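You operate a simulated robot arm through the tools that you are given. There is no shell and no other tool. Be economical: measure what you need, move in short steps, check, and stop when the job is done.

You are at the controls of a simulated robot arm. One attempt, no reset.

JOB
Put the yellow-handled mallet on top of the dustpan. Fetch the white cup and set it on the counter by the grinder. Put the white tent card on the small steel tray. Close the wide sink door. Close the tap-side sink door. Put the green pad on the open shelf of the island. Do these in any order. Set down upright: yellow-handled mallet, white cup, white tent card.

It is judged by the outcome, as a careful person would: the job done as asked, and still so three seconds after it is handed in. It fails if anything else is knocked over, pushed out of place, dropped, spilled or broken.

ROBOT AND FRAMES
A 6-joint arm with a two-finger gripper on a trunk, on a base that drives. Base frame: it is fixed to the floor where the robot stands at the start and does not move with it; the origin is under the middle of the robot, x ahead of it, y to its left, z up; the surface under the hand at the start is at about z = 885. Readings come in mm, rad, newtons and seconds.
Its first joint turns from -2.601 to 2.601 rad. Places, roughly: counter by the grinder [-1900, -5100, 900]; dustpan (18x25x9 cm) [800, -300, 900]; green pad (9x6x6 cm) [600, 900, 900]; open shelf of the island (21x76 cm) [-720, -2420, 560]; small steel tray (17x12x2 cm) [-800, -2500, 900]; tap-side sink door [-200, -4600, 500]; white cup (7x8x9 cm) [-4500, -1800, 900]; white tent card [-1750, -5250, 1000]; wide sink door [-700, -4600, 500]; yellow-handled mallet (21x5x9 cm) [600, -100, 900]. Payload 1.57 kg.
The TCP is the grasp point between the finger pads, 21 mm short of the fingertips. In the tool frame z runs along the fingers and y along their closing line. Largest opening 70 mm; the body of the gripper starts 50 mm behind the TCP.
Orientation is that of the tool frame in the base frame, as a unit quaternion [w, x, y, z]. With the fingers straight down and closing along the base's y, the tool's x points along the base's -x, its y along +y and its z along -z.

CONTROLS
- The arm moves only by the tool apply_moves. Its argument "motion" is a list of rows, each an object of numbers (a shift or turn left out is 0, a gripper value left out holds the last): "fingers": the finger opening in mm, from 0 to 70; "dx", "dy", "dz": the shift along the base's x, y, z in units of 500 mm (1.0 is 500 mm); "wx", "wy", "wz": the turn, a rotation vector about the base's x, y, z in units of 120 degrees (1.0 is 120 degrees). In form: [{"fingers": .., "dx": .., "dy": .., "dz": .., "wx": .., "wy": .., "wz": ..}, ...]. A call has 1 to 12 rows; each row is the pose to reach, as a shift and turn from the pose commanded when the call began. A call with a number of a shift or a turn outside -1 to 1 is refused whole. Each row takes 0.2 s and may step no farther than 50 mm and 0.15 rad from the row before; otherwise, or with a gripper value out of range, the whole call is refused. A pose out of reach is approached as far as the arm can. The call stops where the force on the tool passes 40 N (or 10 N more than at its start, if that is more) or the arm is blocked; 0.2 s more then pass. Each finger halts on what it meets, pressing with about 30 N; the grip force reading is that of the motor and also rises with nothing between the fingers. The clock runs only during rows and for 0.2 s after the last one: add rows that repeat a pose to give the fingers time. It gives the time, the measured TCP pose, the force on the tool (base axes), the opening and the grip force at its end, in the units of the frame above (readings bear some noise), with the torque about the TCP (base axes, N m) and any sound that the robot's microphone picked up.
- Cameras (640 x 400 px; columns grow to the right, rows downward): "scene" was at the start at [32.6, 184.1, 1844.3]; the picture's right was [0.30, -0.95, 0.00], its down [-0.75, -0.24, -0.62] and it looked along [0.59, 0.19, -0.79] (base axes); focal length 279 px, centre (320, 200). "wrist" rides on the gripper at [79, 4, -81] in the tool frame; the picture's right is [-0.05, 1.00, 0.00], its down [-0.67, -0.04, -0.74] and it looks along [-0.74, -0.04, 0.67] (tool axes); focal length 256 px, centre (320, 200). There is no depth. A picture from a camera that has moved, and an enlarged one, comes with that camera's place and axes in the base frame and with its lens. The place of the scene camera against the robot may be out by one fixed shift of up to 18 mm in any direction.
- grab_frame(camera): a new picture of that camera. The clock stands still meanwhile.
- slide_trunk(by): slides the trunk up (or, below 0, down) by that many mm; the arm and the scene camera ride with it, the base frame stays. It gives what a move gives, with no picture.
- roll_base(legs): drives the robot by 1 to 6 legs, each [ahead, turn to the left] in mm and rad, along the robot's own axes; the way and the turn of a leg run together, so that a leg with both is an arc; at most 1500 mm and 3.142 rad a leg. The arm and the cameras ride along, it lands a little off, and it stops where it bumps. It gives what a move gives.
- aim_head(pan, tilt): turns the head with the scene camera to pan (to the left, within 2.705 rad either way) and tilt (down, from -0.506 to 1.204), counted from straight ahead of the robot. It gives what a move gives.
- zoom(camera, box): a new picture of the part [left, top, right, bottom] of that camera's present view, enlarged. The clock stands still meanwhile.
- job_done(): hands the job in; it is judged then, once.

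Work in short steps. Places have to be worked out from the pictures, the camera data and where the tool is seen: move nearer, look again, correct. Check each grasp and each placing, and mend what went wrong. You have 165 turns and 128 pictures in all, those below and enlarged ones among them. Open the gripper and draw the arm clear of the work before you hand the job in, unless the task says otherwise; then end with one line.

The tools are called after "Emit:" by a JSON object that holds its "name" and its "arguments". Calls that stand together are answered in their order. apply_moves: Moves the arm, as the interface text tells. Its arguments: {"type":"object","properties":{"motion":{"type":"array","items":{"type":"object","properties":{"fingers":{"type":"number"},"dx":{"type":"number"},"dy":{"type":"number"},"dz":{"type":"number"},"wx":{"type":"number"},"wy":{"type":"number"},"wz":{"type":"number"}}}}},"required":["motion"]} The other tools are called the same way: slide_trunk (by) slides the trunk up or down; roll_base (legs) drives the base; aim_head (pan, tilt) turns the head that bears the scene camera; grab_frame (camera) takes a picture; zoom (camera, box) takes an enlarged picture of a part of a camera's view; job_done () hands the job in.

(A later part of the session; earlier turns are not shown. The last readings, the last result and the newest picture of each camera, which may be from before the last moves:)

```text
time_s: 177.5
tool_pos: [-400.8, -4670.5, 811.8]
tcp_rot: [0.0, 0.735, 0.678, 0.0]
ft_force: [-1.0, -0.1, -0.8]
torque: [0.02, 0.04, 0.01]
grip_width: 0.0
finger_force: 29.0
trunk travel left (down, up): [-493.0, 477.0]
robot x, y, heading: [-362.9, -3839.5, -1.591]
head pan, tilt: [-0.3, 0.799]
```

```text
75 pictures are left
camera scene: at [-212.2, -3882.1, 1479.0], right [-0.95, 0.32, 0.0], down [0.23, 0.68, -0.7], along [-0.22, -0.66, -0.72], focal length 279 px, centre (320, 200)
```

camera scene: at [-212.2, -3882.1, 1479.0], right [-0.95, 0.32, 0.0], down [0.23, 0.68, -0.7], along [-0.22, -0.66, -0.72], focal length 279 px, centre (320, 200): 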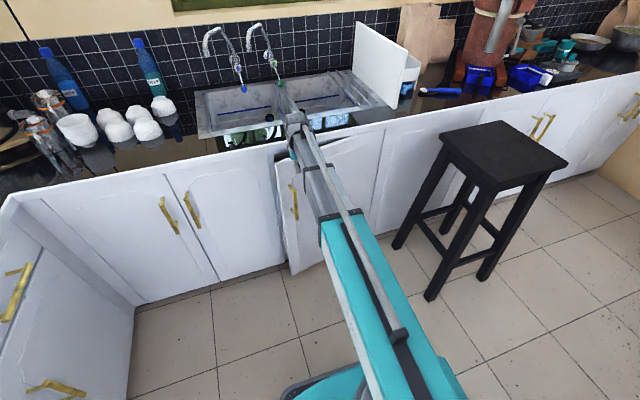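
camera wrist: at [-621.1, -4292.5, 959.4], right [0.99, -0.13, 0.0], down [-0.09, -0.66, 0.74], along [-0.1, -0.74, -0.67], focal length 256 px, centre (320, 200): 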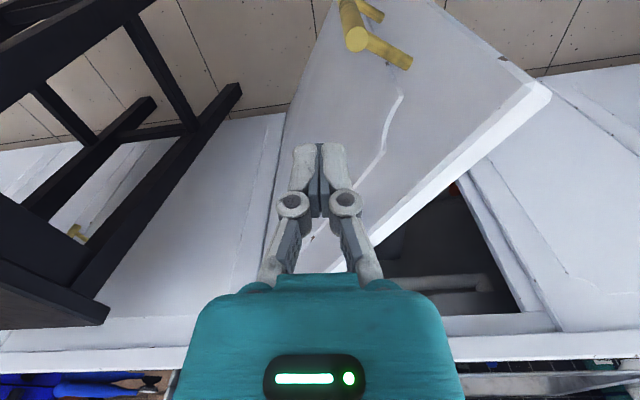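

Nearly shut. Back off, tilt the gripper horizontal at x≈−470, lower to z≈700 and push the last bit.

Emit:
{"name": "apply_moves", "arguments": {"motion": [{"dy": 0.09, "dx": -0.03}, {"dy": 0.14, "dx": -0.1}, {"dy": 0.14, "dx": -0.14}]}}

Emit:
{"name": "apply_moves", "arguments": {"motion": [{"wx": -0.0682, "dz": 0.0039}, {"wx": -0.1364, "dz": 0.0154}, {"wx": -0.2045, "dz": 0.0343}, {"wx": -0.2727, "dz": 0.0603}, {"wx": -0.3409, "dz": 0.0928}, {"wx": -0.4091, "dz": 0.1312}, {"wx": -0.4773, "dz": 0.1747}, {"wx": -0.5455, "dz": 0.2224}, {"wx": -0.6136, "dz": 0.2727}, {"wx": -0.6818, "dz": 0.3258}, {"wx": -0.75, "dz": 0.38}]}}

Emit:
{"name": "slide_trunk", "arguments": {"by": -300}}

Emit:
{"name": "apply_moves", "arguments": {"motion": [{"dy": -0.08}, {"dy": -0.14}, {"dy": -0.19}, {"dy": -0.22}, {"dy": -0.25}, {"dy": -0.28}, {"dy": -0.31}, {"dy": -0.34}]}}

Emit:
{"name": "grab_frame", "arguments": {"camera": "scene"}}

```text
time_s: 178.3
tool_pos: [-473.6, -4600.8, 812.4]
tcp_rot: [-0.001, 0.734, 0.679, -0.001]
ft_force: [0.0, 0.2, 0.3]
torque: [0.02, 0.0, 0.04]
grip_width: 0.0
finger_force: 28.6
trunk travel left (down, up): [-493.0, 477.0]
robot x, y, heading: [-361.5, -3839.0, -1.592]
head pan, tilt: [-0.3, 0.799]
```

```text
time_s: 180.7
tool_pos: [-472.3, -4601.3, 996.7]
tcp_rot: [0.515, 0.517, 0.484, -0.483]
ft_force: [-0.8, 0.3, 1.4]
torque: [0.09, -0.01, 0.01]
grip_width: 0.2
finger_force: 28.5
out of reach, approached as far as the arm can: row 10
trunk travel left (down, up): [-493.0, 477.0]
robot x, y, heading: [-364.3, -3840.3, -1.596]
head pan, tilt: [-0.3, 0.799]
```

```text
time_s: 183.7
tool_pos: [-472.7, -4602.9, 697.9]
tcp_rot: [0.519, 0.519, 0.48, -0.48]
ft_force: [0.0, 0.3, -0.1]
torque: [0.03, 0.0, 0.01]
grip_width: 0.1
finger_force: 28.8
trunk travel left (down, up): [-193.0, 777.0]
robot x, y, heading: [-362.3, -3840.2, -1.592]
head pan, tilt: [-0.3, 0.799]
```

```text
time_s: 185.3
tool_pos: [-471.6, -4750.4, 697.8]
tcp_rot: [0.518, 0.519, 0.481, -0.481]
ft_force: [-0.1, 5.2, -1.5]
torque: [0.04, 0.01, 0.05]
grip_width: 0.3
finger_force: 28.6
trunk travel left (down, up): [-193.0, 777.0]
robot x, y, heading: [-361.6, -3838.9, -1.601]
head pan, tilt: [-0.3, 0.799]
stopped in row 8: the force on the tool passed its limit at 58 N (the readings are from after the stop); the commanded pose is now the measured one
```

```text
74 pictures are left
camera scene: at [-212.2, -3881.7, 1179.0], right [-0.95, 0.32, 0.0], down [0.23, 0.68, -0.7], along [-0.22, -0.66, -0.72], focal length 279 px, centre (320, 200)
```

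scene: 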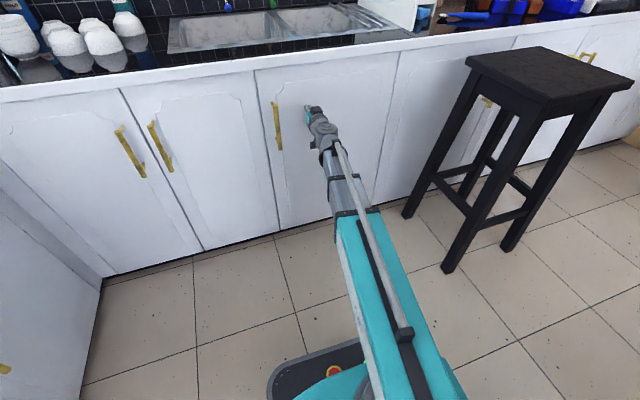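

Both doors are shut flush. Now the tent card: back off, raise, untilt, and look toward the grinder.

Emit:
{"name": "apply_moves", "arguments": {"motion": [{"dy": 0.08}, {"dy": 0.16}, {"dy": 0.24}, {"dy": 0.32}]}}

Emit:
{"name": "slide_trunk", "arguments": {"by": 400}}

Emit:
{"name": "apply_moves", "arguments": {"motion": [{"wx": 0.0682, "dz": -0.0542}, {"wx": 0.1364, "dz": -0.107}, {"wx": 0.2045, "dz": -0.1576}, {"wx": 0.2727, "dz": -0.2053}, {"wx": 0.3409, "dz": -0.2488}, {"wx": 0.4091, "dz": -0.2872}, {"wx": 0.4773, "dz": -0.3197}, {"wx": 0.5455, "dz": -0.3457}, {"wx": 0.6136, "dz": -0.3646}, {"wx": 0.6818, "dz": -0.3761}, {"wx": 0.75, "dz": -0.38}]}}

Emit:
{"name": "aim_head", "arguments": {"pan": -0.75, "tilt": 0.35}}

Emit:
{"name": "grab_frame", "arguments": {"camera": "scene"}}

```text
time_s: 186.3
tool_pos: [-472.7, -4591.2, 697.7]
tcp_rot: [0.518, 0.519, 0.48, -0.481]
ft_force: [0.7, -0.9, -0.4]
torque: [0.0, 0.0, 0.0]
grip_width: 0.1
finger_force: 28.3
trunk travel left (down, up): [-193.0, 777.0]
robot x, y, heading: [-364.7, -3841.3, -1.595]
head pan, tilt: [-0.3, 0.799]
```

```text
time_s: 190.1
tool_pos: [-471.0, -4590.1, 1098.4]
tcp_rot: [0.519, 0.519, 0.48, -0.48]
ft_force: [-0.2, 0.5, -0.1]
torque: [-0.01, 0.0, 0.02]
grip_width: 0.2
finger_force: 28.5
trunk travel left (down, up): [-593.0, 377.0]
robot x, y, heading: [-363.5, -3840.8, -1.594]
head pan, tilt: [-0.3, 0.799]
```

```text
time_s: 192.5
tool_pos: [-472.3, -4591.8, 913.3]
tcp_rot: [-0.001, 0.734, 0.679, 0.0]
ft_force: [0.4, -0.3, 0.1]
torque: [-0.01, 0.01, 0.01]
grip_width: 0.0
finger_force: 28.4
out of reach, approached as far as the arm can: row 7, 8, 9, 10, 11
trunk travel left (down, up): [-593.0, 377.0]
robot x, y, heading: [-362.7, -3839.2, -1.595]
head pan, tilt: [-0.3, 0.799]
```

```text
time_s: 193.4
tool_pos: [-471.3, -4592.3, 911.6]
tcp_rot: [0.0, 0.734, 0.679, -0.002]
ft_force: [0.2, -0.1, 0.4]
torque: [-0.03, -0.03, 0.02]
grip_width: 0.0
finger_force: 28.6
trunk travel left (down, up): [-593.0, 377.0]
robot x, y, heading: [-364.4, -3841.7, -1.593]
head pan, tilt: [-0.75, 0.351]
```

```text
73 pictures are left
camera scene: at [-251.5, -3872.1, 1618.6], right [-0.71, 0.7, 0.0], down [0.24, 0.25, -0.94], along [-0.66, -0.67, -0.34], focal length 279 px, centre (320, 200)
```

scene: 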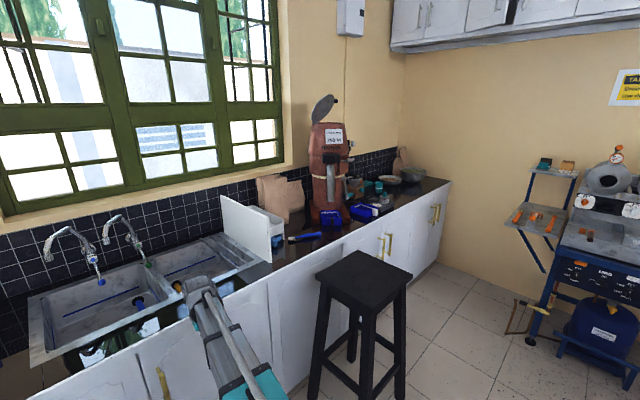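

Emit:
{"name": "zoom", "arguments": {"camera": "scene", "box": [250, 90, 450, 260]}}

```text
2.35 times, centred on (350, 175) of scene
camera zoom: at [-251.5, -3872.1, 1618.6], right [-0.71, 0.7, 0.0], down [0.24, 0.25, -0.94], along [-0.66, -0.67, -0.34], focal length 656 px, centre (249, 259)
```

zoom: 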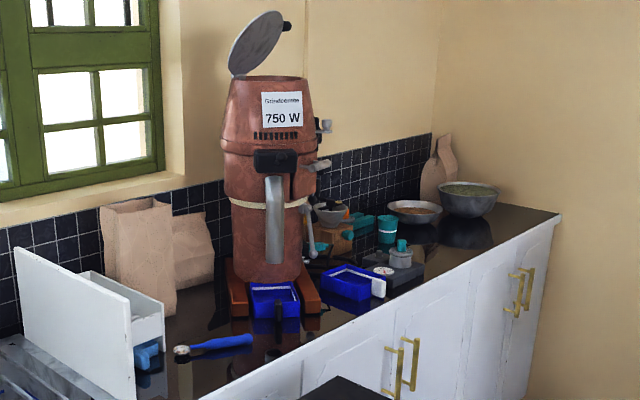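

The card must be behind the grinder from here. I'll go west around the stool: swing the arm to the robot's left side, raise, turn to −x, and drive 1400.

Emit:
{"name": "slide_trunk", "arguments": {"by": 110}}

Emit:
{"name": "apply_moves", "arguments": {"motion": [{"dx": 0.06, "dy": 0.07}, {"dx": 0.13, "dy": 0.13}, {"dx": 0.22, "dy": 0.16}, {"dx": 0.31, "dy": 0.18}, {"dx": 0.4, "dy": 0.21}, {"dx": 0.49, "dy": 0.23}, {"dx": 0.58, "dy": 0.26}, {"dx": 0.67, "dy": 0.3}, {"dx": 0.76, "dy": 0.33}, {"dx": 0.84, "dy": 0.37}, {"dx": 0.92, "dy": 0.41}]}}

Emit:
{"name": "roll_base", "arguments": {"legs": [[0, -1.55], [1400, 0]]}}

Emit:
{"name": "aim_head", "arguments": {"pan": 0.8, "tilt": 0.4}}

Emit:
{"name": "grab_frame", "arguments": {"camera": "scene"}}

```text
time_s: 194.8
tool_pos: [-472.9, -4592.2, 1022.3]
tcp_rot: [0.0, 0.733, 0.68, 0.0]
ft_force: [-0.2, -0.3, -0.4]
torque: [-0.01, 0.01, 0.0]
grip_width: 0.1
finger_force: 28.7
trunk travel left (down, up): [-703.0, 267.0]
robot x, y, heading: [-357.6, -3838.6, -1.595]
head pan, tilt: [-0.75, 0.351]
```

```text
time_s: 197.2
tool_pos: [-9.5, -4387.7, 1022.4]
tcp_rot: [-0.001, 0.734, 0.679, -0.001]
ft_force: [0.1, 0.8, 0.1]
torque: [0.0, 0.02, 0.01]
grip_width: 0.0
finger_force: 28.6
trunk travel left (down, up): [-703.0, 267.0]
robot x, y, heading: [-363.7, -3838.1, -1.596]
head pan, tilt: [-0.75, 0.351]
```

```text
time_s: 211.5
tool_pos: [-2316.9, -4120.0, 1021.8]
tcp_rot: [0.0, 0.999, -0.05, 0.001]
ft_force: [0.4, 0.5, 0.0]
torque: [-0.02, 0.0, 0.0]
grip_width: 0.0
finger_force: 29.0
trunk travel left (down, up): [-703.0, 267.0]
robot x, y, heading: [-1757.8, -3781.4, 3.091]
head pan, tilt: [-0.75, 0.351]
```

```text
time_s: 213.2
tool_pos: [-2317.7, -4118.9, 1022.2]
tcp_rot: [-0.001, 0.999, -0.05, 0.0]
ft_force: [0.0, -0.1, 0.5]
torque: [-0.01, -0.03, -0.02]
grip_width: 0.2
finger_force: 28.3
trunk travel left (down, up): [-703.0, 267.0]
robot x, y, heading: [-1758.1, -3783.3, 3.086]
head pan, tilt: [0.799, 0.4]
```

```text
71 pictures are left
camera scene: at [-1785.4, -4027.2, 1724.1], right [-0.68, 0.73, 0.0], down [0.29, 0.26, -0.92], along [-0.68, -0.63, -0.39], focal length 279 px, centre (320, 200)
```

scene: 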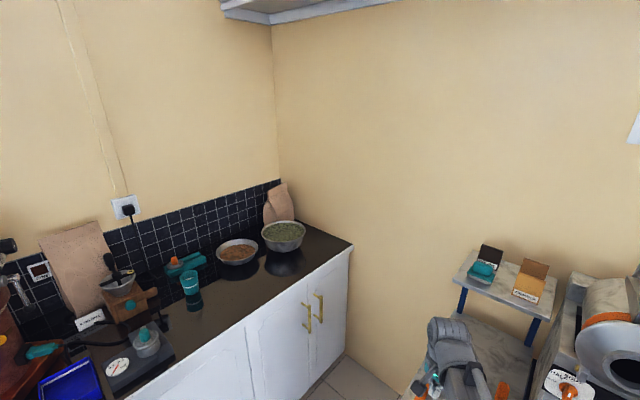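

A card-like white piece is visible at (90,320). Zoom in.

Emit:
{"name": "zoom", "arguments": {"camera": "scene", "box": [0, 230, 220, 400]}}

```text
2.35 times, centred on (110, 315) of scene
camera zoom: at [-1785.4, -4027.2, 1724.1], right [-0.68, 0.73, 0.0], down [0.29, 0.26, -0.92], along [-0.68, -0.63, -0.39], focal length 656 px, centre (814, -71)
```

zoom: 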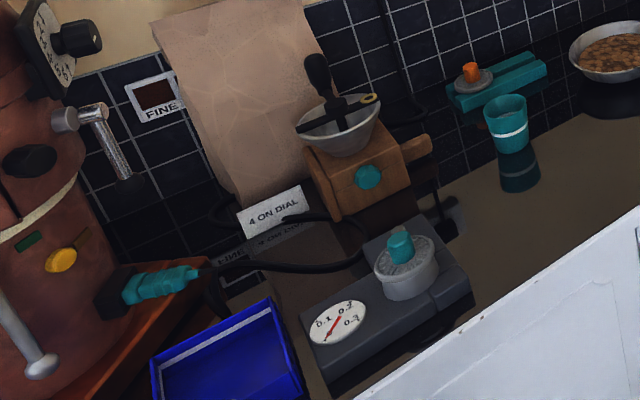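

The tent card "4 ON DIAL" stands on the counter at about (−1780,−5150), ~85 mm wide along x. I turn to face it, bring the arm to the front, then drive closer.

Emit:
{"name": "roll_base", "arguments": {"legs": [[0, 1.49]]}}

Emit:
{"name": "aim_head", "arguments": {"pan": 0.0, "tilt": 0.6}}

Emit:
{"name": "grab_frame", "arguments": {"camera": "scene"}}

```text
time_s: 219.1
tool_pos: [-1446.6, -4358.1, 1021.3]
tcp_rot: [0.0, 0.756, 0.655, -0.001]
ft_force: [-0.8, 0.1, 0.3]
torque: [0.01, 0.02, -0.01]
grip_width: 0.0
finger_force: 28.2
trunk travel left (down, up): [-703.0, 267.0]
robot x, y, heading: [-1770.2, -3786.4, -1.672]
head pan, tilt: [0.799, 0.4]
```

```text
time_s: 220.2
tool_pos: [-1447.4, -4357.1, 1022.7]
tcp_rot: [-0.001, 0.756, 0.655, -0.001]
ft_force: [0.4, -0.4, -0.3]
torque: [0.0, -0.01, 0.03]
grip_width: 0.0
finger_force: 28.6
trunk travel left (down, up): [-703.0, 267.0]
robot x, y, heading: [-1772.2, -3784.9, -1.671]
head pan, tilt: [0.0, 0.6]
```

```text
69 pictures are left
camera scene: at [-1600.5, -3852.5, 1705.9], right [-1.0, 0.1, 0.0], down [0.06, 0.56, -0.83], along [-0.08, -0.82, -0.56], focal length 279 px, centre (320, 200)
```

scene: 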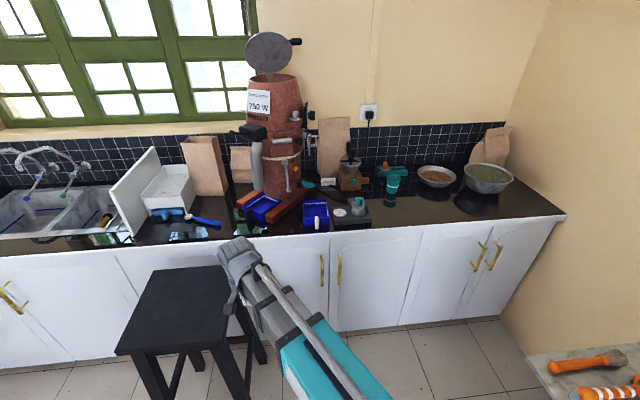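

Swing the arm to the front and drive 510 mm to the counter.

Emit:
{"name": "apply_moves", "arguments": {"motion": [{"dx": -0.09, "dy": -0.02}, {"dx": -0.18, "dy": -0.04}, {"dx": -0.27, "dy": -0.06}, {"dx": -0.36, "dy": -0.08}, {"dx": -0.45, "dy": -0.08}, {"dx": -0.54, "dy": -0.08}, {"dx": -0.63, "dy": -0.08}, {"dx": -0.7, "dy": -0.07}, {"dx": -0.76, "dy": -0.06}]}}

Emit:
{"name": "roll_base", "arguments": {"legs": [[510, 0]]}}

Emit:
{"name": "grab_frame", "arguments": {"camera": "wrist"}}

Emit:
{"name": "grab_frame", "arguments": {"camera": "scene"}}

```text
time_s: 222.2
tool_pos: [-1827.6, -4385.3, 1021.9]
tcp_rot: [-0.001, 0.756, 0.655, -0.001]
ft_force: [0.0, -0.2, -0.5]
torque: [0.01, -0.02, 0.0]
grip_width: 0.1
finger_force: 28.7
trunk travel left (down, up): [-703.0, 267.0]
robot x, y, heading: [-1772.5, -3785.9, -1.666]
head pan, tilt: [0.0, 0.6]
```

```text
time_s: 225.9
tool_pos: [-1885.1, -4902.7, 1022.2]
tcp_rot: [-0.001, 0.759, 0.651, 0.0]
ft_force: [0.4, -0.7, 0.8]
torque: [0.04, -0.04, -0.01]
grip_width: 0.0
finger_force: 29.3
trunk travel left (down, up): [-703.0, 267.0]
robot x, y, heading: [-1823.9, -4306.2, -1.678]
head pan, tilt: [0.0, 0.6]
```

```text
68 pictures are left
camera wrist: at [-1868.3, -4825.0, 1103.3], right [0.98, -0.2, 0.0], down [-0.13, -0.65, 0.75], along [-0.15, -0.73, -0.67], focal length 256 px, centre (320, 200)
```

wrist: 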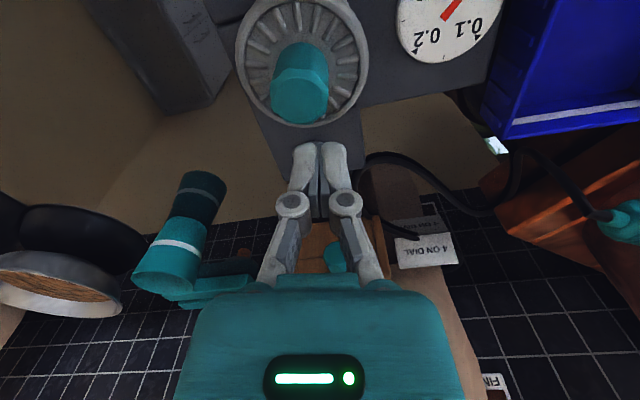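

```text
67 pictures are left
camera scene: at [-1653.4, -4372.5, 1705.9], right [-0.99, 0.11, 0.0], down [0.06, 0.56, -0.82], along [-0.09, -0.82, -0.57], focal length 279 px, centre (320, 200)
```

scene: 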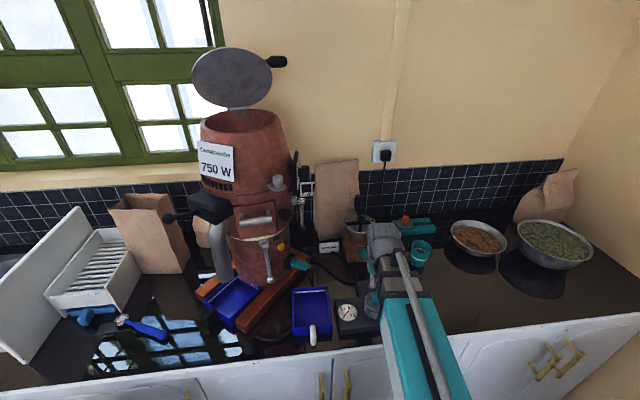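

Card at about (−1787,−5155), between the hand mill and copper grinder. I move to (−1785,−5010) while yawing −81° so the fingers close along y, then look.

Emit:
{"name": "apply_moves", "arguments": {"motion": [{"dx": 0.05, "wz": -0.06}, {"dx": 0.1, "dy": -0.02, "wz": -0.12}, {"dx": 0.15, "dy": -0.04, "wz": -0.18}, {"dx": 0.2, "dy": -0.06, "wz": -0.24}, {"dx": 0.2, "dy": -0.1, "wz": -0.3}, {"dx": 0.2, "dy": -0.13, "wz": -0.36}, {"dx": 0.2, "dy": -0.16, "wz": -0.42}, {"dx": 0.2, "dy": -0.19, "wz": -0.48}, {"dx": 0.2, "dy": -0.215, "wz": -0.55}, {"dx": 0.2, "dy": -0.215, "wz": -0.62}, {"dx": 0.2, "dy": -0.215, "wz": -0.677}]}}

Emit:
{"name": "grab_frame", "arguments": {"camera": "wrist"}}

Emit:
{"name": "zoom", "arguments": {"camera": "scene", "box": [260, 180, 440, 340]}}

```text
time_s: 228.3
tool_pos: [-1784.7, -5009.4, 1023.4]
tcp_rot: [-0.001, 1.0, -0.001, 0.001]
ft_force: [-0.4, -0.7, 0.8]
torque: [0.01, 0.0, -0.01]
grip_width: 0.3
finger_force: 28.2
trunk travel left (down, up): [-703.0, 267.0]
robot x, y, heading: [-1825.4, -4305.6, -1.682]
head pan, tilt: [0.0, 0.6]
```

```text
66 pictures are left
camera wrist: at [-1704.8, -5014.4, 1103.3], right [-0.06, -1.0, 0.0], down [-0.67, 0.04, 0.75], along [-0.74, 0.04, -0.67], focal length 256 px, centre (320, 200)
```

wrist: 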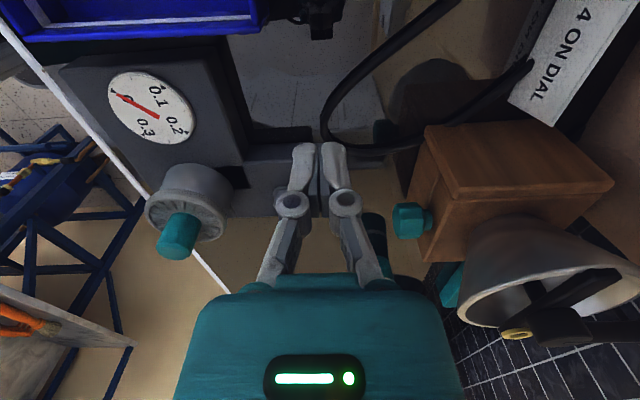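

```text
2.50 times, centred on (350, 260) of scene
camera zoom: at [-1653.4, -4372.4, 1705.9], right [-0.99, 0.11, 0.0], down [0.06, 0.56, -0.83], along [-0.09, -0.82, -0.56], focal length 697 px, centre (245, 50)
```

zoom: 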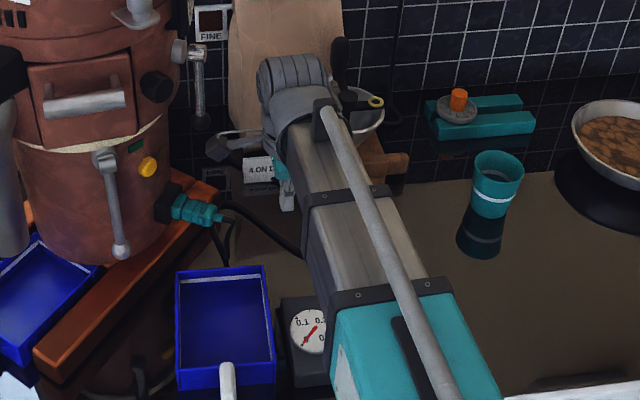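

Card ridge centre ≈(−1773,−5185), z≈940, rotated about −10°. I move over it with a further −9.6° yaw, fingers to 55, staying high, and look.

Emit:
{"name": "apply_moves", "arguments": {"motion": [{"dx": 0.01, "dy": -0.08, "wz": -0.04, "fingers": 55}, {"dx": 0.02, "dy": -0.16, "wz": -0.08, "fingers": 55}, {"dx": 0.024, "dy": -0.24, "wz": -0.08, "fingers": 55}, {"dx": 0.024, "dy": -0.3, "wz": -0.08, "fingers": 55}]}}

Emit:
{"name": "grab_frame", "arguments": {"camera": "wrist"}}

```text
time_s: 228.7
tool_pos: [-1784.3, -5032.0, 1022.9]
tcp_rot: [-0.007, 1.0, -0.021, -0.006]
ft_force: [-1.3, -0.1, -4.7]
torque: [0.17, 0.34, -0.05]
grip_width: 39.6
finger_force: 0.0
trunk travel left (down, up): [-703.0, 267.0]
robot x, y, heading: [-1821.8, -4305.7, -1.676]
head pan, tilt: [0.0, 0.6]
stopped in row 1: the force on the tool passed its limit at 61 N (the readings are from after the stop); the commanded pose is now the measured one
```

```text
64 pictures are left
camera wrist: at [-1704.4, -5039.2, 1101.9], right [-0.1, -1.0, -0.01], down [-0.66, 0.05, 0.75], along [-0.75, 0.08, -0.66], focal length 256 px, centre (320, 200)
```

wrist: 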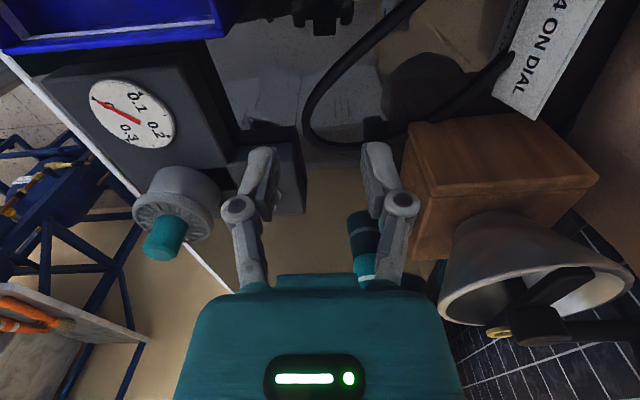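

The camera bracket bumped the grinder's hanging crank. I back off and check that nothing moved.

Emit:
{"name": "apply_moves", "arguments": {"motion": [{"dx": -0.01, "dy": 0.05}, {"dx": -0.02, "dy": 0.09}]}}

Emit:
{"name": "zoom", "arguments": {"camera": "scene", "box": [180, 120, 420, 340]}}

```text
time_s: 229.2
tool_pos: [-1795.2, -4985.5, 1021.4]
tcp_rot: [-0.006, 1.0, -0.021, -0.007]
ft_force: [0.2, 1.0, 0.3]
torque: [0.02, -0.02, 0.02]
grip_width: 55.0
finger_force: 0.1
trunk travel left (down, up): [-703.0, 267.0]
robot x, y, heading: [-1822.2, -4304.5, -1.676]
head pan, tilt: [0.0, 0.6]
```

```text
1.82 times, centred on (300, 230) of scene
camera zoom: at [-1653.4, -4372.2, 1705.9], right [-0.99, 0.11, 0.0], down [0.06, 0.56, -0.83], along [-0.09, -0.82, -0.56], focal length 507 px, centre (356, 146)
```

zoom: 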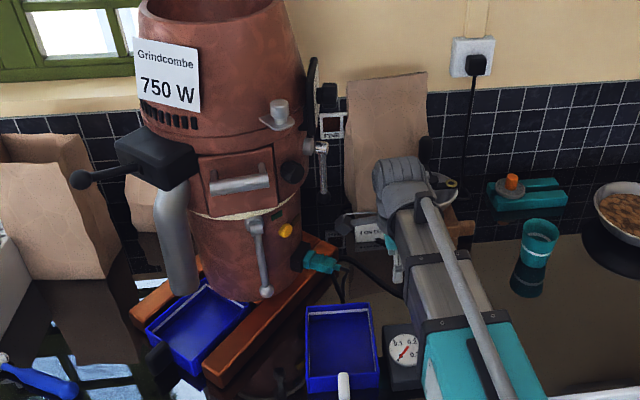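

Crank end solved at about (−1670,−5068,1134); it looks unmoved. I'll pass below it: set yaw, lower to TCP z≈972 at y=−5000, then advance over the card.

Emit:
{"name": "apply_moves", "arguments": {"motion": [{"dx": 0.02, "dy": -0.02, "wz": -0.03, "fingers": 30}, {"dx": 0.03, "dy": -0.03, "wz": -0.06, "fingers": 30}, {"dx": 0.03, "dy": -0.03, "wz": -0.06, "fingers": 30}]}}

Emit:
{"name": "slide_trunk", "arguments": {"by": -50}}

Emit:
{"name": "grab_frame", "arguments": {"camera": "wrist"}}

Emit:
{"name": "apply_moves", "arguments": {"motion": [{"dy": -0.06}, {"dx": 0.005, "dy": -0.12}, {"dx": 0.01, "dy": -0.18}]}}

Emit:
{"name": "grab_frame", "arguments": {"camera": "wrist"}}

```text
time_s: 230.1
tool_pos: [-1779.0, -4999.3, 1021.8]
tcp_rot: [-0.007, 0.996, -0.084, -0.005]
ft_force: [0.1, -0.7, -0.2]
torque: [-0.02, 0.05, -0.03]
grip_width: 30.0
finger_force: 0.0
trunk travel left (down, up): [-703.0, 267.0]
robot x, y, heading: [-1822.3, -4300.2, -1.681]
head pan, tilt: [0.0, 0.6]
```

```text
time_s: 231.0
tool_pos: [-1779.8, -4999.7, 971.5]
tcp_rot: [-0.006, 0.996, -0.084, -0.006]
ft_force: [0.6, -0.2, 0.3]
torque: [-0.01, 0.0, 0.04]
grip_width: 29.9
finger_force: 0.0
trunk travel left (down, up): [-653.0, 317.0]
robot x, y, heading: [-1826.0, -4304.3, -1.677]
head pan, tilt: [0.0, 0.6]
```

```text
62 pictures are left
camera wrist: at [-1701.7, -5017.7, 1052.4], right [-0.22, -0.98, -0.01], down [-0.64, 0.14, 0.75], along [-0.73, 0.17, -0.66], focal length 256 px, centre (320, 200)
```

wrist: 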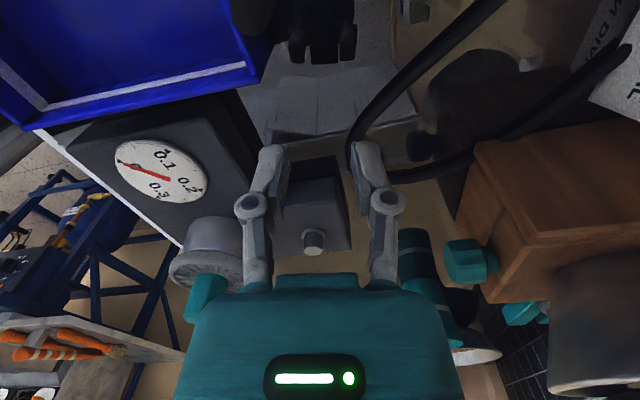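

```text
time_s: 231.8
tool_pos: [-1773.6, -5089.7, 971.7]
tcp_rot: [-0.007, 0.996, -0.084, -0.006]
ft_force: [-0.3, 0.2, -0.7]
torque: [-0.05, -0.03, 0.02]
grip_width: 30.1
finger_force: 0.0
trunk travel left (down, up): [-653.0, 317.0]
robot x, y, heading: [-1821.2, -4303.2, -1.681]
head pan, tilt: [0.0, 0.6]
```

```text
61 pictures are left
camera wrist: at [-1694.9, -5108.2, 1052.3], right [-0.22, -0.98, -0.01], down [-0.64, 0.14, 0.75], along [-0.73, 0.17, -0.66], focal length 256 px, centre (320, 200)
```

wrist: 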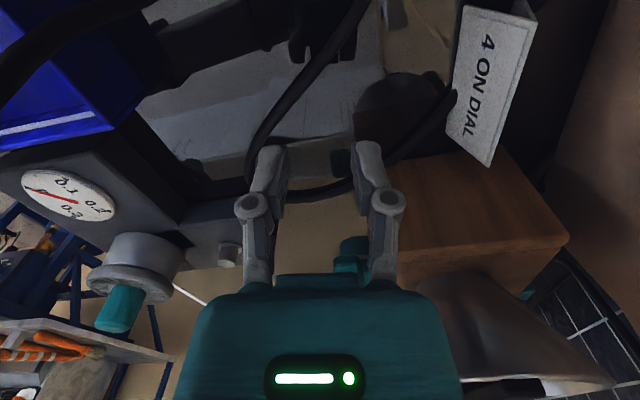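

No contact. Refined: card spans x −1815…−1741, front base y=−5169, ridge (−1778,−5183,934), parallel to x. I undo the 9.6° yaw and move over it.

Emit:
{"name": "apply_moves", "arguments": {"motion": [{"dy": -0.06, "dx": -0.004, "wz": 0.03}, {"dy": -0.12, "dx": -0.008, "wz": 0.06}, {"dy": -0.187, "dx": -0.009, "wz": 0.08, "fingers": 45}, {"dy": -0.187, "dx": -0.009, "wz": 0.08, "fingers": 50}]}}

Emit:
{"name": "grab_frame", "arguments": {"camera": "wrist"}}

```text
time_s: 232.8
tool_pos: [-1778.8, -5184.4, 971.8]
tcp_rot: [-0.006, 1.0, 0.002, -0.007]
ft_force: [-0.5, -0.1, 0.0]
torque: [-0.01, -0.01, 0.05]
grip_width: 50.1
finger_force: 0.1
trunk travel left (down, up): [-653.0, 317.0]
robot x, y, heading: [-1822.8, -4303.4, -1.676]
head pan, tilt: [0.0, 0.6]
```

```text
60 pictures are left
camera wrist: at [-1698.0, -5189.2, 1052.2], right [-0.05, -1.0, -0.01], down [-0.66, 0.03, 0.75], along [-0.75, 0.05, -0.66], focal length 256 px, centre (320, 200)
```

wrist: 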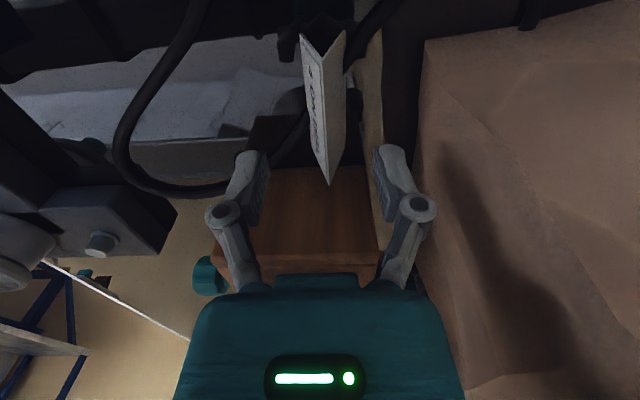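

Well aligned. Shift 3 mm −y, descend 37 mm and close.

Emit:
{"name": "apply_moves", "arguments": {"motion": [{"dy": -0.005}]}}

Emit:
{"name": "slide_trunk", "arguments": {"by": -37}}

Emit:
{"name": "apply_moves", "arguments": {"motion": [{"fingers": 35}, {"fingers": 20}, {"fingers": 5}, {"fingers": 0}, {"fingers": 0}, {"fingers": 0}]}}

Emit:
{"name": "grab_frame", "arguments": {"camera": "wrist"}}

```text
time_s: 233.2
tool_pos: [-1779.4, -5187.3, 970.5]
tcp_rot: [-0.006, 1.0, 0.0, -0.006]
ft_force: [0.5, 0.3, 0.4]
torque: [0.03, 0.0, 0.0]
grip_width: 49.9
finger_force: 0.1
trunk travel left (down, up): [-653.0, 317.0]
robot x, y, heading: [-1821.8, -4304.0, -1.675]
head pan, tilt: [0.0, 0.6]
```

```text
time_s: 234.0
tool_pos: [-1778.0, -5186.6, 936.3]
tcp_rot: [-0.006, 1.0, 0.0, -0.006]
ft_force: [0.3, -0.3, 0.7]
torque: [0.01, 0.01, 0.01]
grip_width: 50.0
finger_force: 0.1
trunk travel left (down, up): [-616.0, 354.0]
robot x, y, heading: [-1821.8, -4300.7, -1.673]
head pan, tilt: [0.0, 0.6]
```

```text
time_s: 235.4
tool_pos: [-1779.1, -5187.4, 935.2]
tcp_rot: [-0.005, 1.0, 0.0, -0.005]
ft_force: [0.1, 0.0, -1.4]
torque: [0.0, 0.0, -0.02]
grip_width: 6.0
finger_force: 29.6
trunk travel left (down, up): [-616.0, 354.0]
robot x, y, heading: [-1823.1, -4305.7, -1.679]
head pan, tilt: [0.0, 0.6]
```

```text
59 pictures are left
camera wrist: at [-1698.4, -5191.5, 1015.3], right [-0.05, -1.0, -0.01], down [-0.66, 0.03, 0.75], along [-0.75, 0.05, -0.66], focal length 256 px, centre (320, 200)
```

wrist: 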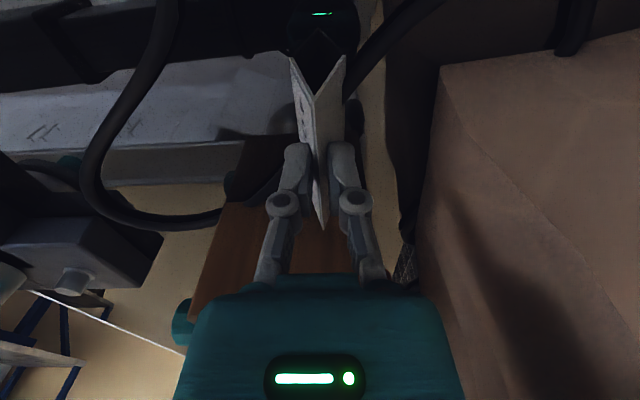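

Gripped near the ridge (6 mm). Lift 45 mm and check.

Emit:
{"name": "slide_trunk", "arguments": {"by": 42}}

Emit:
{"name": "grab_frame", "arguments": {"camera": "wrist"}}

```text
time_s: 236.2
tool_pos: [-1777.9, -5186.8, 977.5]
tcp_rot: [-0.006, 1.0, 0.0, -0.006]
ft_force: [0.3, -0.4, -0.4]
torque: [0.03, 0.0, 0.0]
grip_width: 6.1
finger_force: 29.7
trunk travel left (down, up): [-658.0, 312.0]
robot x, y, heading: [-1825.2, -4302.3, -1.676]
head pan, tilt: [0.0, 0.6]
```

```text
58 pictures are left
camera wrist: at [-1698.3, -5191.6, 1057.2], right [-0.05, -1.0, -0.01], down [-0.66, 0.03, 0.75], along [-0.75, 0.05, -0.66], focal length 256 px, centre (320, 200)
```

wrist: 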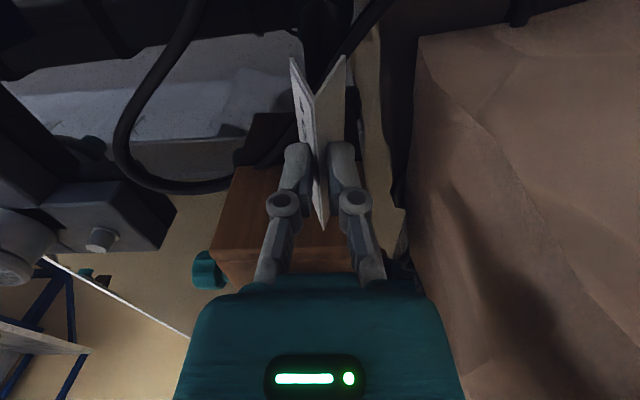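

Held upright. Retrace out under the crank to y≈−4995, then raise.

Emit:
{"name": "apply_moves", "arguments": {"motion": [{"dy": 0.07}, {"dy": 0.14}, {"dy": 0.21, "dx": 0.003}, {"dy": 0.28, "dx": 0.003}, {"dy": 0.34, "dx": 0.003}, {"dy": 0.385, "dx": -0.01}]}}

Emit:
{"name": "slide_trunk", "arguments": {"by": 100}}

Emit:
{"name": "apply_moves", "arguments": {"motion": [{"dy": 0.08, "dx": -0.02}, {"dy": 0.14, "dx": -0.06}, {"dy": 0.17, "dx": -0.1}]}}

Emit:
{"name": "grab_frame", "arguments": {"camera": "wrist"}}

Emit:
{"name": "grab_frame", "arguments": {"camera": "scene"}}

```text
time_s: 237.6
tool_pos: [-1785.1, -4995.2, 977.9]
tcp_rot: [-0.006, 1.0, 0.001, -0.006]
ft_force: [0.7, -0.6, -0.4]
torque: [0.0, -0.02, 0.02]
grip_width: 5.6
finger_force: 30.2
trunk travel left (down, up): [-658.0, 312.0]
robot x, y, heading: [-1824.7, -4307.1, -1.674]
head pan, tilt: [0.0, 0.6]
```

```text
time_s: 239.0
tool_pos: [-1783.5, -4995.4, 1077.6]
tcp_rot: [-0.006, 1.0, 0.0, -0.007]
ft_force: [-0.2, -0.3, -1.2]
torque: [-0.06, 0.04, 0.02]
grip_width: 6.2
finger_force: 30.3
trunk travel left (down, up): [-758.0, 212.0]
robot x, y, heading: [-1823.7, -4303.3, -1.68]
head pan, tilt: [0.0, 0.6]
```

```text
time_s: 239.8
tool_pos: [-1835.1, -4911.3, 1076.1]
tcp_rot: [-0.006, 1.0, 0.001, -0.006]
ft_force: [0.4, 0.2, -1.2]
torque: [-0.01, -0.01, -0.03]
grip_width: 6.2
finger_force: 30.2
trunk travel left (down, up): [-758.0, 212.0]
robot x, y, heading: [-1820.7, -4302.0, -1.679]
head pan, tilt: [0.0, 0.6]
```

```text
57 pictures are left
camera wrist: at [-1754.1, -4915.2, 1157.4], right [-0.05, -1.0, -0.01], down [-0.66, 0.03, 0.75], along [-0.75, 0.05, -0.66], focal length 256 px, centre (320, 200)
```

wrist: 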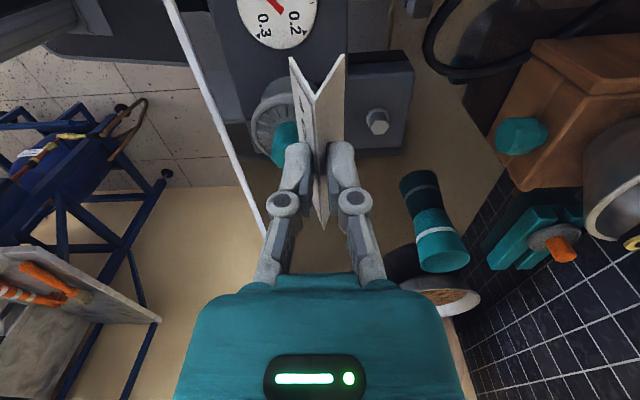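

```text
56 pictures are left
camera scene: at [-1653.5, -4372.4, 1760.9], right [-0.99, 0.11, 0.0], down [0.06, 0.56, -0.83], along [-0.09, -0.82, -0.56], focal length 279 px, centre (320, 200)
```

scene: 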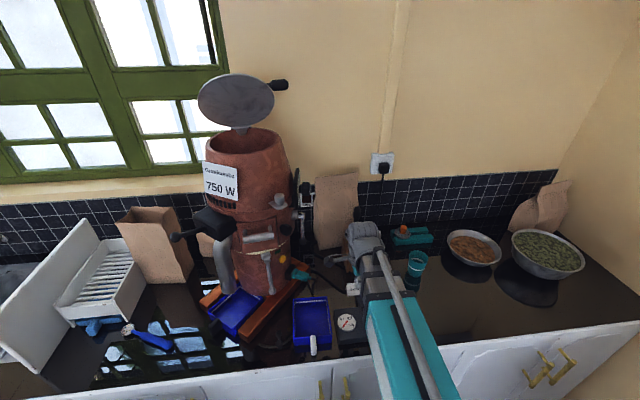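

Card held upright and clear. I'll take it to the tray from the island's west side: back up, turn left by ~π, and drive north.

Emit:
{"name": "roll_base", "arguments": {"legs": [[-300, 0], [0, 1.6], [0, 1.6]]}}

Emit:
{"name": "aim_head", "arguments": {"pan": -0.2, "tilt": 0.35}}

Emit:
{"name": "grab_frame", "arguments": {"camera": "scene"}}

```text
time_s: 253.7
tool_pos: [-1813.4, -3389.8, 1077.6]
tcp_rot: [0.006, -0.028, 1.0, -0.006]
ft_force: [-0.4, -0.8, 0.2]
torque: [-0.02, 0.0, -0.02]
grip_width: 6.0
finger_force: 29.3
trunk travel left (down, up): [-758.0, 212.0]
robot x, y, heading: [-1739.0, -4000.8, 1.511]
head pan, tilt: [0.0, 0.6]
```

```text
time_s: 254.5
tool_pos: [-1814.4, -3390.4, 1077.2]
tcp_rot: [0.007, -0.028, 1.0, -0.006]
ft_force: [0.0, 0.3, 0.2]
torque: [-0.01, -0.04, 0.0]
grip_width: 6.2
finger_force: 30.0
trunk travel left (down, up): [-758.0, 212.0]
robot x, y, heading: [-1736.1, -4001.7, 1.509]
head pan, tilt: [-0.201, 0.351]
```

```text
55 pictures are left
camera scene: at [-1882.3, -3952.3, 1783.5], right [0.97, -0.26, 0.0], down [-0.09, -0.33, -0.94], along [0.24, 0.91, -0.34], focal length 279 px, centre (320, 200)
```

scene: 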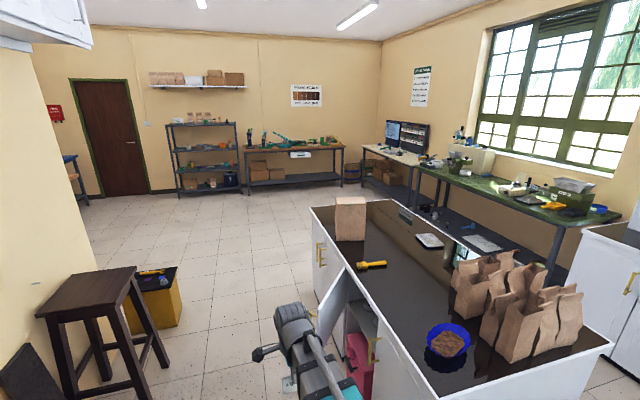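

An open door on the island's west side blocks that approach, so I go round to the east aisle: face east, drive to x≈−170, then turn north and up to y≈−2460.

Emit:
{"name": "roll_base", "arguments": {"legs": [[0, -1.42], [1000, 0], [570, 0]]}}

Emit:
{"name": "roll_base", "arguments": {"legs": [[0, 1.48]]}}

```text
time_s: 269.6
tool_pos: [431.6, -3759.9, 1077.5]
tcp_rot: [0.002, 0.644, 0.765, -0.009]
ft_force: [0.2, 0.1, -0.4]
torque: [-0.03, 0.03, -0.02]
grip_width: 5.8
finger_force: 29.9
trunk travel left (down, up): [-758.0, 212.0]
robot x, y, heading: [-165.3, -3901.7, 0.051]
head pan, tilt: [-0.201, 0.351]
```

```text
time_s: 275.4
tool_pos: [-255.9, -3293.4, 1078.2]
tcp_rot: [0.006, -0.042, 0.999, -0.006]
ft_force: [0.3, -0.7, -0.2]
torque: [0.03, -0.01, 0.02]
grip_width: 5.9
finger_force: 30.0
trunk travel left (down, up): [-758.0, 212.0]
robot x, y, heading: [-144.0, -3903.8, 1.526]
head pan, tilt: [-0.201, 0.351]
```

Drive north 1430 mm.

Emit:
{"name": "roll_base", "arguments": {"legs": [[1430, 0]]}}

Emit:
{"name": "aim_head", "arguments": {"pan": 1.4, "tilt": 0.7}}

Emit:
{"name": "grab_frame", "arguments": {"camera": "scene"}}

```text
time_s: 284.1
tool_pos: [-200.0, -1869.4, 1077.3]
tcp_rot: [0.007, -0.044, 0.999, -0.005]
ft_force: [0.7, -0.4, 0.3]
torque: [0.0, -0.02, -0.01]
grip_width: 5.9
finger_force: 29.9
trunk travel left (down, up): [-758.0, 212.0]
robot x, y, heading: [-83.8, -2479.2, 1.531]
head pan, tilt: [-0.201, 0.351]
```

```text
time_s: 285.8
tool_pos: [-200.0, -1869.9, 1077.1]
tcp_rot: [0.006, -0.044, 0.999, -0.005]
ft_force: [0.7, -0.7, -0.5]
torque: [0.0, 0.03, 0.0]
grip_width: 6.0
finger_force: 30.0
trunk travel left (down, up): [-758.0, 212.0]
robot x, y, heading: [-87.4, -2476.3, 1.532]
head pan, tilt: [1.4, 0.7]
```

```text
54 pictures are left
camera scene: at [-333.4, -2504.6, 1752.3], right [0.21, 0.98, 0.0], down [0.63, -0.14, -0.77], along [-0.75, 0.16, -0.64], focal length 279 px, centre (320, 200)
```

scene: 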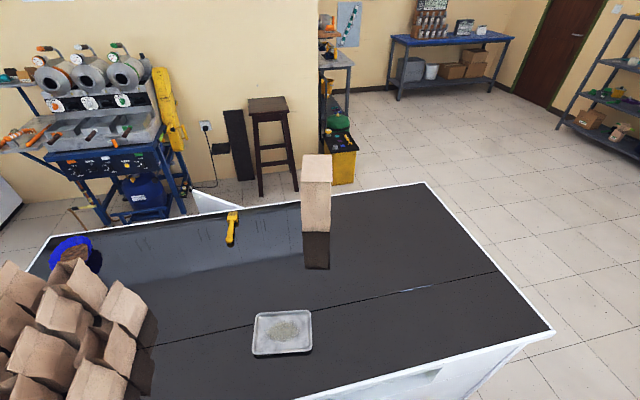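

Tray centre ≈(−735,−2536). I swing the arm round toward it in two calls, yawing +85° so the card lies along the tray.

Emit:
{"name": "apply_moves", "arguments": {"motion": [{"dx": -0.09, "dy": -0.01, "wz": 0.05}, {"dx": -0.18, "dy": -0.03, "wz": 0.1}, {"dx": -0.27, "dy": -0.05, "wz": 0.15}, {"dx": -0.36, "dy": -0.07, "wz": 0.2}, {"dx": -0.45, "dy": -0.1, "wz": 0.25}, {"dx": -0.53, "dy": -0.15, "wz": 0.3}, {"dx": -0.61, "dy": -0.2, "wz": 0.35}, {"dx": -0.69, "dy": -0.25, "wz": 0.4}, {"dx": -0.76, "dy": -0.31, "wz": 0.45}, {"dx": -0.83, "dy": -0.37, "wz": 0.5}, {"dx": -0.89, "dy": -0.44, "wz": 0.55}, {"dx": -0.95, "dy": -0.51, "wz": 0.6}]}}

Emit:
{"name": "apply_moves", "arguments": {"motion": [{"dx": -0.03, "dy": -0.09, "wz": 0.04}, {"dx": -0.05, "dy": -0.18, "wz": 0.08}, {"dx": -0.05, "dy": -0.27, "wz": 0.108}, {"dx": -0.05, "dy": -0.36, "wz": 0.108}, {"dx": -0.05, "dy": -0.45, "wz": 0.108}, {"dx": -0.05, "dy": -0.54, "wz": 0.108}, {"dx": -0.05, "dy": -0.63, "wz": 0.108}]}}

Emit:
{"name": "grab_frame", "arguments": {"camera": "wrist"}}

```text
time_s: 288.4
tool_pos: [-677.0, -2125.4, 1076.9]
tcp_rot: [0.009, -0.623, 0.783, -0.001]
ft_force: [-0.1, 0.3, -0.5]
torque: [-0.04, -0.01, -0.01]
grip_width: 6.0
finger_force: 30.2
trunk travel left (down, up): [-758.0, 212.0]
robot x, y, heading: [-82.2, -2477.5, 1.533]
head pan, tilt: [1.4, 0.7]
```

```text
time_s: 290.0
tool_pos: [-699.0, -2440.5, 1078.7]
tcp_rot: [-0.008, 0.707, -0.707, 0.0]
ft_force: [-0.2, -0.1, 0.2]
torque: [0.02, -0.01, 0.01]
grip_width: 5.8
finger_force: 30.4
trunk travel left (down, up): [-758.0, 212.0]
robot x, y, heading: [-82.9, -2477.1, 1.532]
head pan, tilt: [1.4, 0.7]
```

```text
53 pictures are left
camera wrist: at [-704.7, -2519.0, 1157.4], right [-1.0, 0.05, -0.01], down [0.03, 0.66, 0.75], along [0.05, 0.75, -0.66], focal length 256 px, centre (320, 200)
```

wrist: 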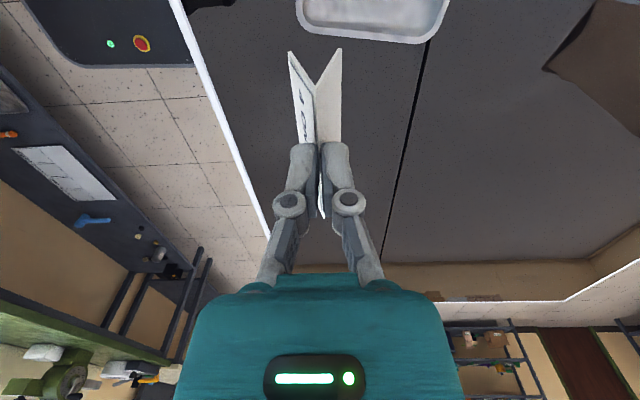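

Tray spans x −680…−800, y −2445…−2615. Zoom on its contents before placing.

Emit:
{"name": "zoom", "arguments": {"camera": "scene", "box": [220, 280, 350, 380]}}

```text
4.00 times, centred on (285, 330) of scene
camera zoom: at [-333.5, -2505.2, 1752.2], right [0.21, 0.98, 0.0], down [0.63, -0.13, -0.76], along [-0.75, 0.16, -0.64], focal length 1116 px, centre (460, -320)
```

zoom: 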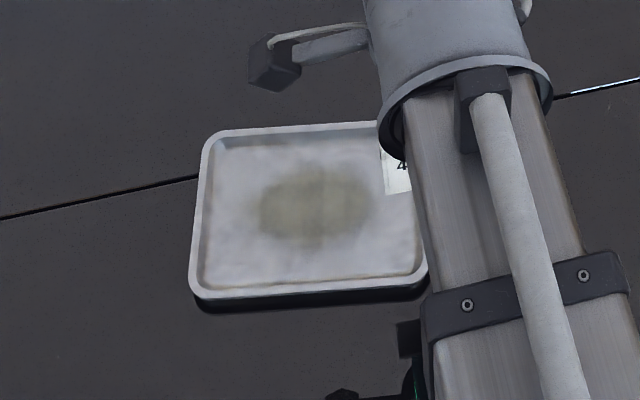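

Just a flat stain. Move above tray centre and lower.

Emit:
{"name": "apply_moves", "arguments": {"motion": [{"dx": -0.04, "dy": -0.08}, {"dx": -0.08, "dy": -0.16}, {"dx": -0.082, "dy": -0.18}]}}

Emit:
{"name": "slide_trunk", "arguments": {"by": -105}}

Emit:
{"name": "zoom", "arguments": {"camera": "scene", "box": [200, 240, 400, 400]}}

Emit:
{"name": "grab_frame", "arguments": {"camera": "wrist"}}

```text
time_s: 290.8
tool_pos: [-741.4, -2531.2, 1076.5]
tcp_rot: [0.009, -0.707, 0.707, 0.0]
ft_force: [-0.5, 0.5, 0.1]
torque: [-0.03, 0.0, -0.01]
grip_width: 6.0
finger_force: 29.7
trunk travel left (down, up): [-758.0, 212.0]
robot x, y, heading: [-81.6, -2478.5, 1.532]
head pan, tilt: [1.4, 0.7]
```

```text
time_s: 292.1
tool_pos: [-741.6, -2530.4, 972.4]
tcp_rot: [0.009, -0.707, 0.707, 0.0]
ft_force: [-0.2, 0.5, -0.7]
torque: [0.0, 0.01, 0.03]
grip_width: 5.9
finger_force: 30.2
trunk travel left (down, up): [-653.0, 317.0]
robot x, y, heading: [-84.4, -2478.6, 1.532]
head pan, tilt: [1.4, 0.7]
```

```text
2.50 times, centred on (300, 320) of scene
camera zoom: at [-333.4, -2505.0, 1647.3], right [0.21, 0.98, 0.0], down [0.63, -0.13, -0.76], along [-0.75, 0.16, -0.64], focal length 697 px, centre (370, -100)
```

zoom: 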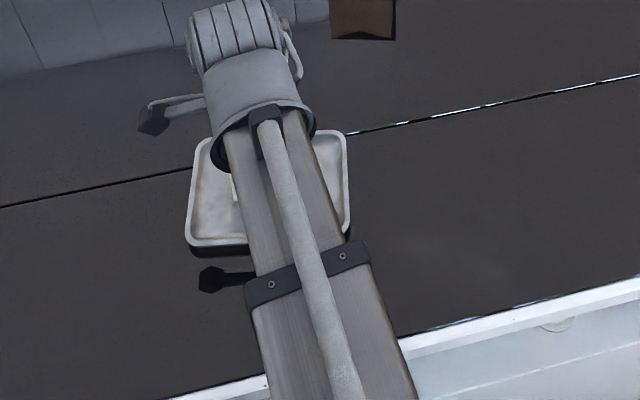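

```text
50 pictures are left
camera wrist: at [-746.5, -2609.8, 1052.5], right [-1.0, 0.05, -0.01], down [0.03, 0.66, 0.75], along [0.05, 0.75, -0.66], focal length 256 px, centre (320, 200)
```

wrist: 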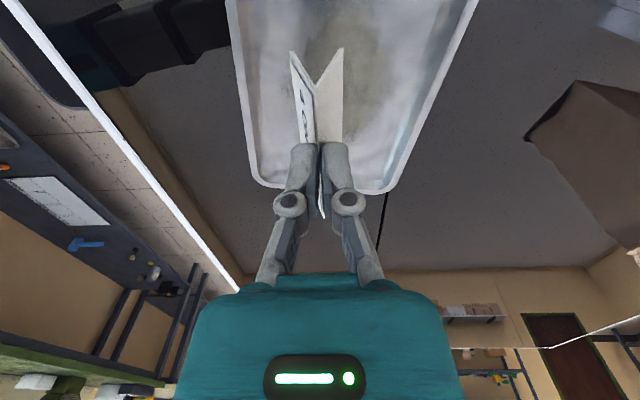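

Card is within the tray; nudge 8 mm −x and lower to contact.

Emit:
{"name": "apply_moves", "arguments": {"motion": [{"dx": -0.016}]}}

Emit:
{"name": "slide_trunk", "arguments": {"by": -22}}

Emit:
{"name": "slide_trunk", "arguments": {"by": -4}}

Emit:
{"name": "slide_trunk", "arguments": {"by": -3}}

Emit:
{"name": "slide_trunk", "arguments": {"by": -3}}

```text
time_s: 292.6
tool_pos: [-748.9, -2529.9, 972.2]
tcp_rot: [0.009, -0.707, 0.707, 0.0]
ft_force: [0.0, -0.2, -0.6]
torque: [0.0, -0.01, 0.0]
grip_width: 6.2
finger_force: 30.6
trunk travel left (down, up): [-653.0, 317.0]
robot x, y, heading: [-83.3, -2479.7, 1.526]
head pan, tilt: [1.4, 0.7]
```

```text
time_s: 293.2
tool_pos: [-749.2, -2529.3, 950.1]
tcp_rot: [-0.008, 0.707, -0.707, 0.0]
ft_force: [-0.8, 0.8, 0.2]
torque: [0.02, -0.01, -0.01]
grip_width: 6.2
finger_force: 30.2
trunk travel left (down, up): [-631.0, 339.0]
robot x, y, heading: [-85.9, -2480.8, 1.526]
head pan, tilt: [1.4, 0.7]
```

```text
time_s: 293.8
tool_pos: [-749.1, -2528.2, 946.3]
tcp_rot: [0.009, -0.707, 0.707, 0.0]
ft_force: [0.5, 0.2, -0.2]
torque: [0.0, -0.03, 0.04]
grip_width: 5.7
finger_force: 30.1
trunk travel left (down, up): [-627.0, 343.0]
robot x, y, heading: [-85.4, -2476.5, 1.535]
head pan, tilt: [1.4, 0.7]
```

```text
time_s: 294.3
tool_pos: [-748.2, -2530.1, 943.4]
tcp_rot: [0.009, -0.707, 0.708, 0.0]
ft_force: [-0.1, 0.2, 0.4]
torque: [0.01, 0.01, 0.01]
grip_width: 6.1
finger_force: 29.5
trunk travel left (down, up): [-624.0, 346.0]
robot x, y, heading: [-85.2, -2477.3, 1.532]
head pan, tilt: [1.4, 0.7]
```

```text
time_s: 294.8
tool_pos: [-748.8, -2529.9, 940.8]
tcp_rot: [0.008, -0.706, 0.708, 0.0]
ft_force: [0.1, -0.4, -0.8]
torque: [-0.04, 0.0, 0.02]
grip_width: 5.9
finger_force: 29.6
trunk travel left (down, up): [-621.0, 349.0]
robot x, y, heading: [-86.7, -2476.9, 1.535]
head pan, tilt: [1.4, 0.7]
```

Emit:
{"name": "slide_trunk", "arguments": {"by": -3}}

Emit:
{"name": "slide_trunk", "arguments": {"by": -3}}

Emit:
{"name": "grab_frame", "arguments": {"camera": "wrist"}}

```text
time_s: 295.3
tool_pos: [-748.3, -2528.3, 937.7]
tcp_rot: [0.008, -0.707, 0.707, 0.0]
ft_force: [-0.5, -0.1, 10.5]
torque: [-0.09, -0.02, 0.0]
grip_width: 6.0
finger_force: 29.7
trunk travel left (down, up): [-618.0, 352.0]
robot x, y, heading: [-83.6, -2480.0, 1.527]
head pan, tilt: [1.4, 0.7]
```

```text
time_s: 295.7
tool_pos: [-748.5, -2529.9, 937.7]
tcp_rot: [0.007, -0.707, 0.707, 0.0]
ft_force: [0.7, 0.5, 30.9]
torque: [-0.05, -0.01, -0.01]
grip_width: 6.2
finger_force: 29.7
trunk travel left (down, up): [-617.0, 353.0]
robot x, y, heading: [-82.0, -2478.1, 1.528]
head pan, tilt: [1.4, 0.7]
stopped: the force on the tool passed its limit at 49 N (the readings are from after the stop); the commanded pose is now the measured one
```

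```text
49 pictures are left
camera wrist: at [-753.2, -2609.2, 1017.7], right [-1.0, 0.05, -0.01], down [0.03, 0.66, 0.75], along [0.05, 0.75, -0.66], focal length 256 px, centre (320, 200)
```

wrist: 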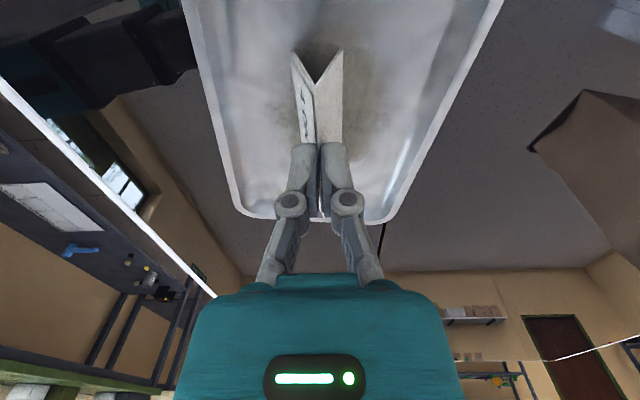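

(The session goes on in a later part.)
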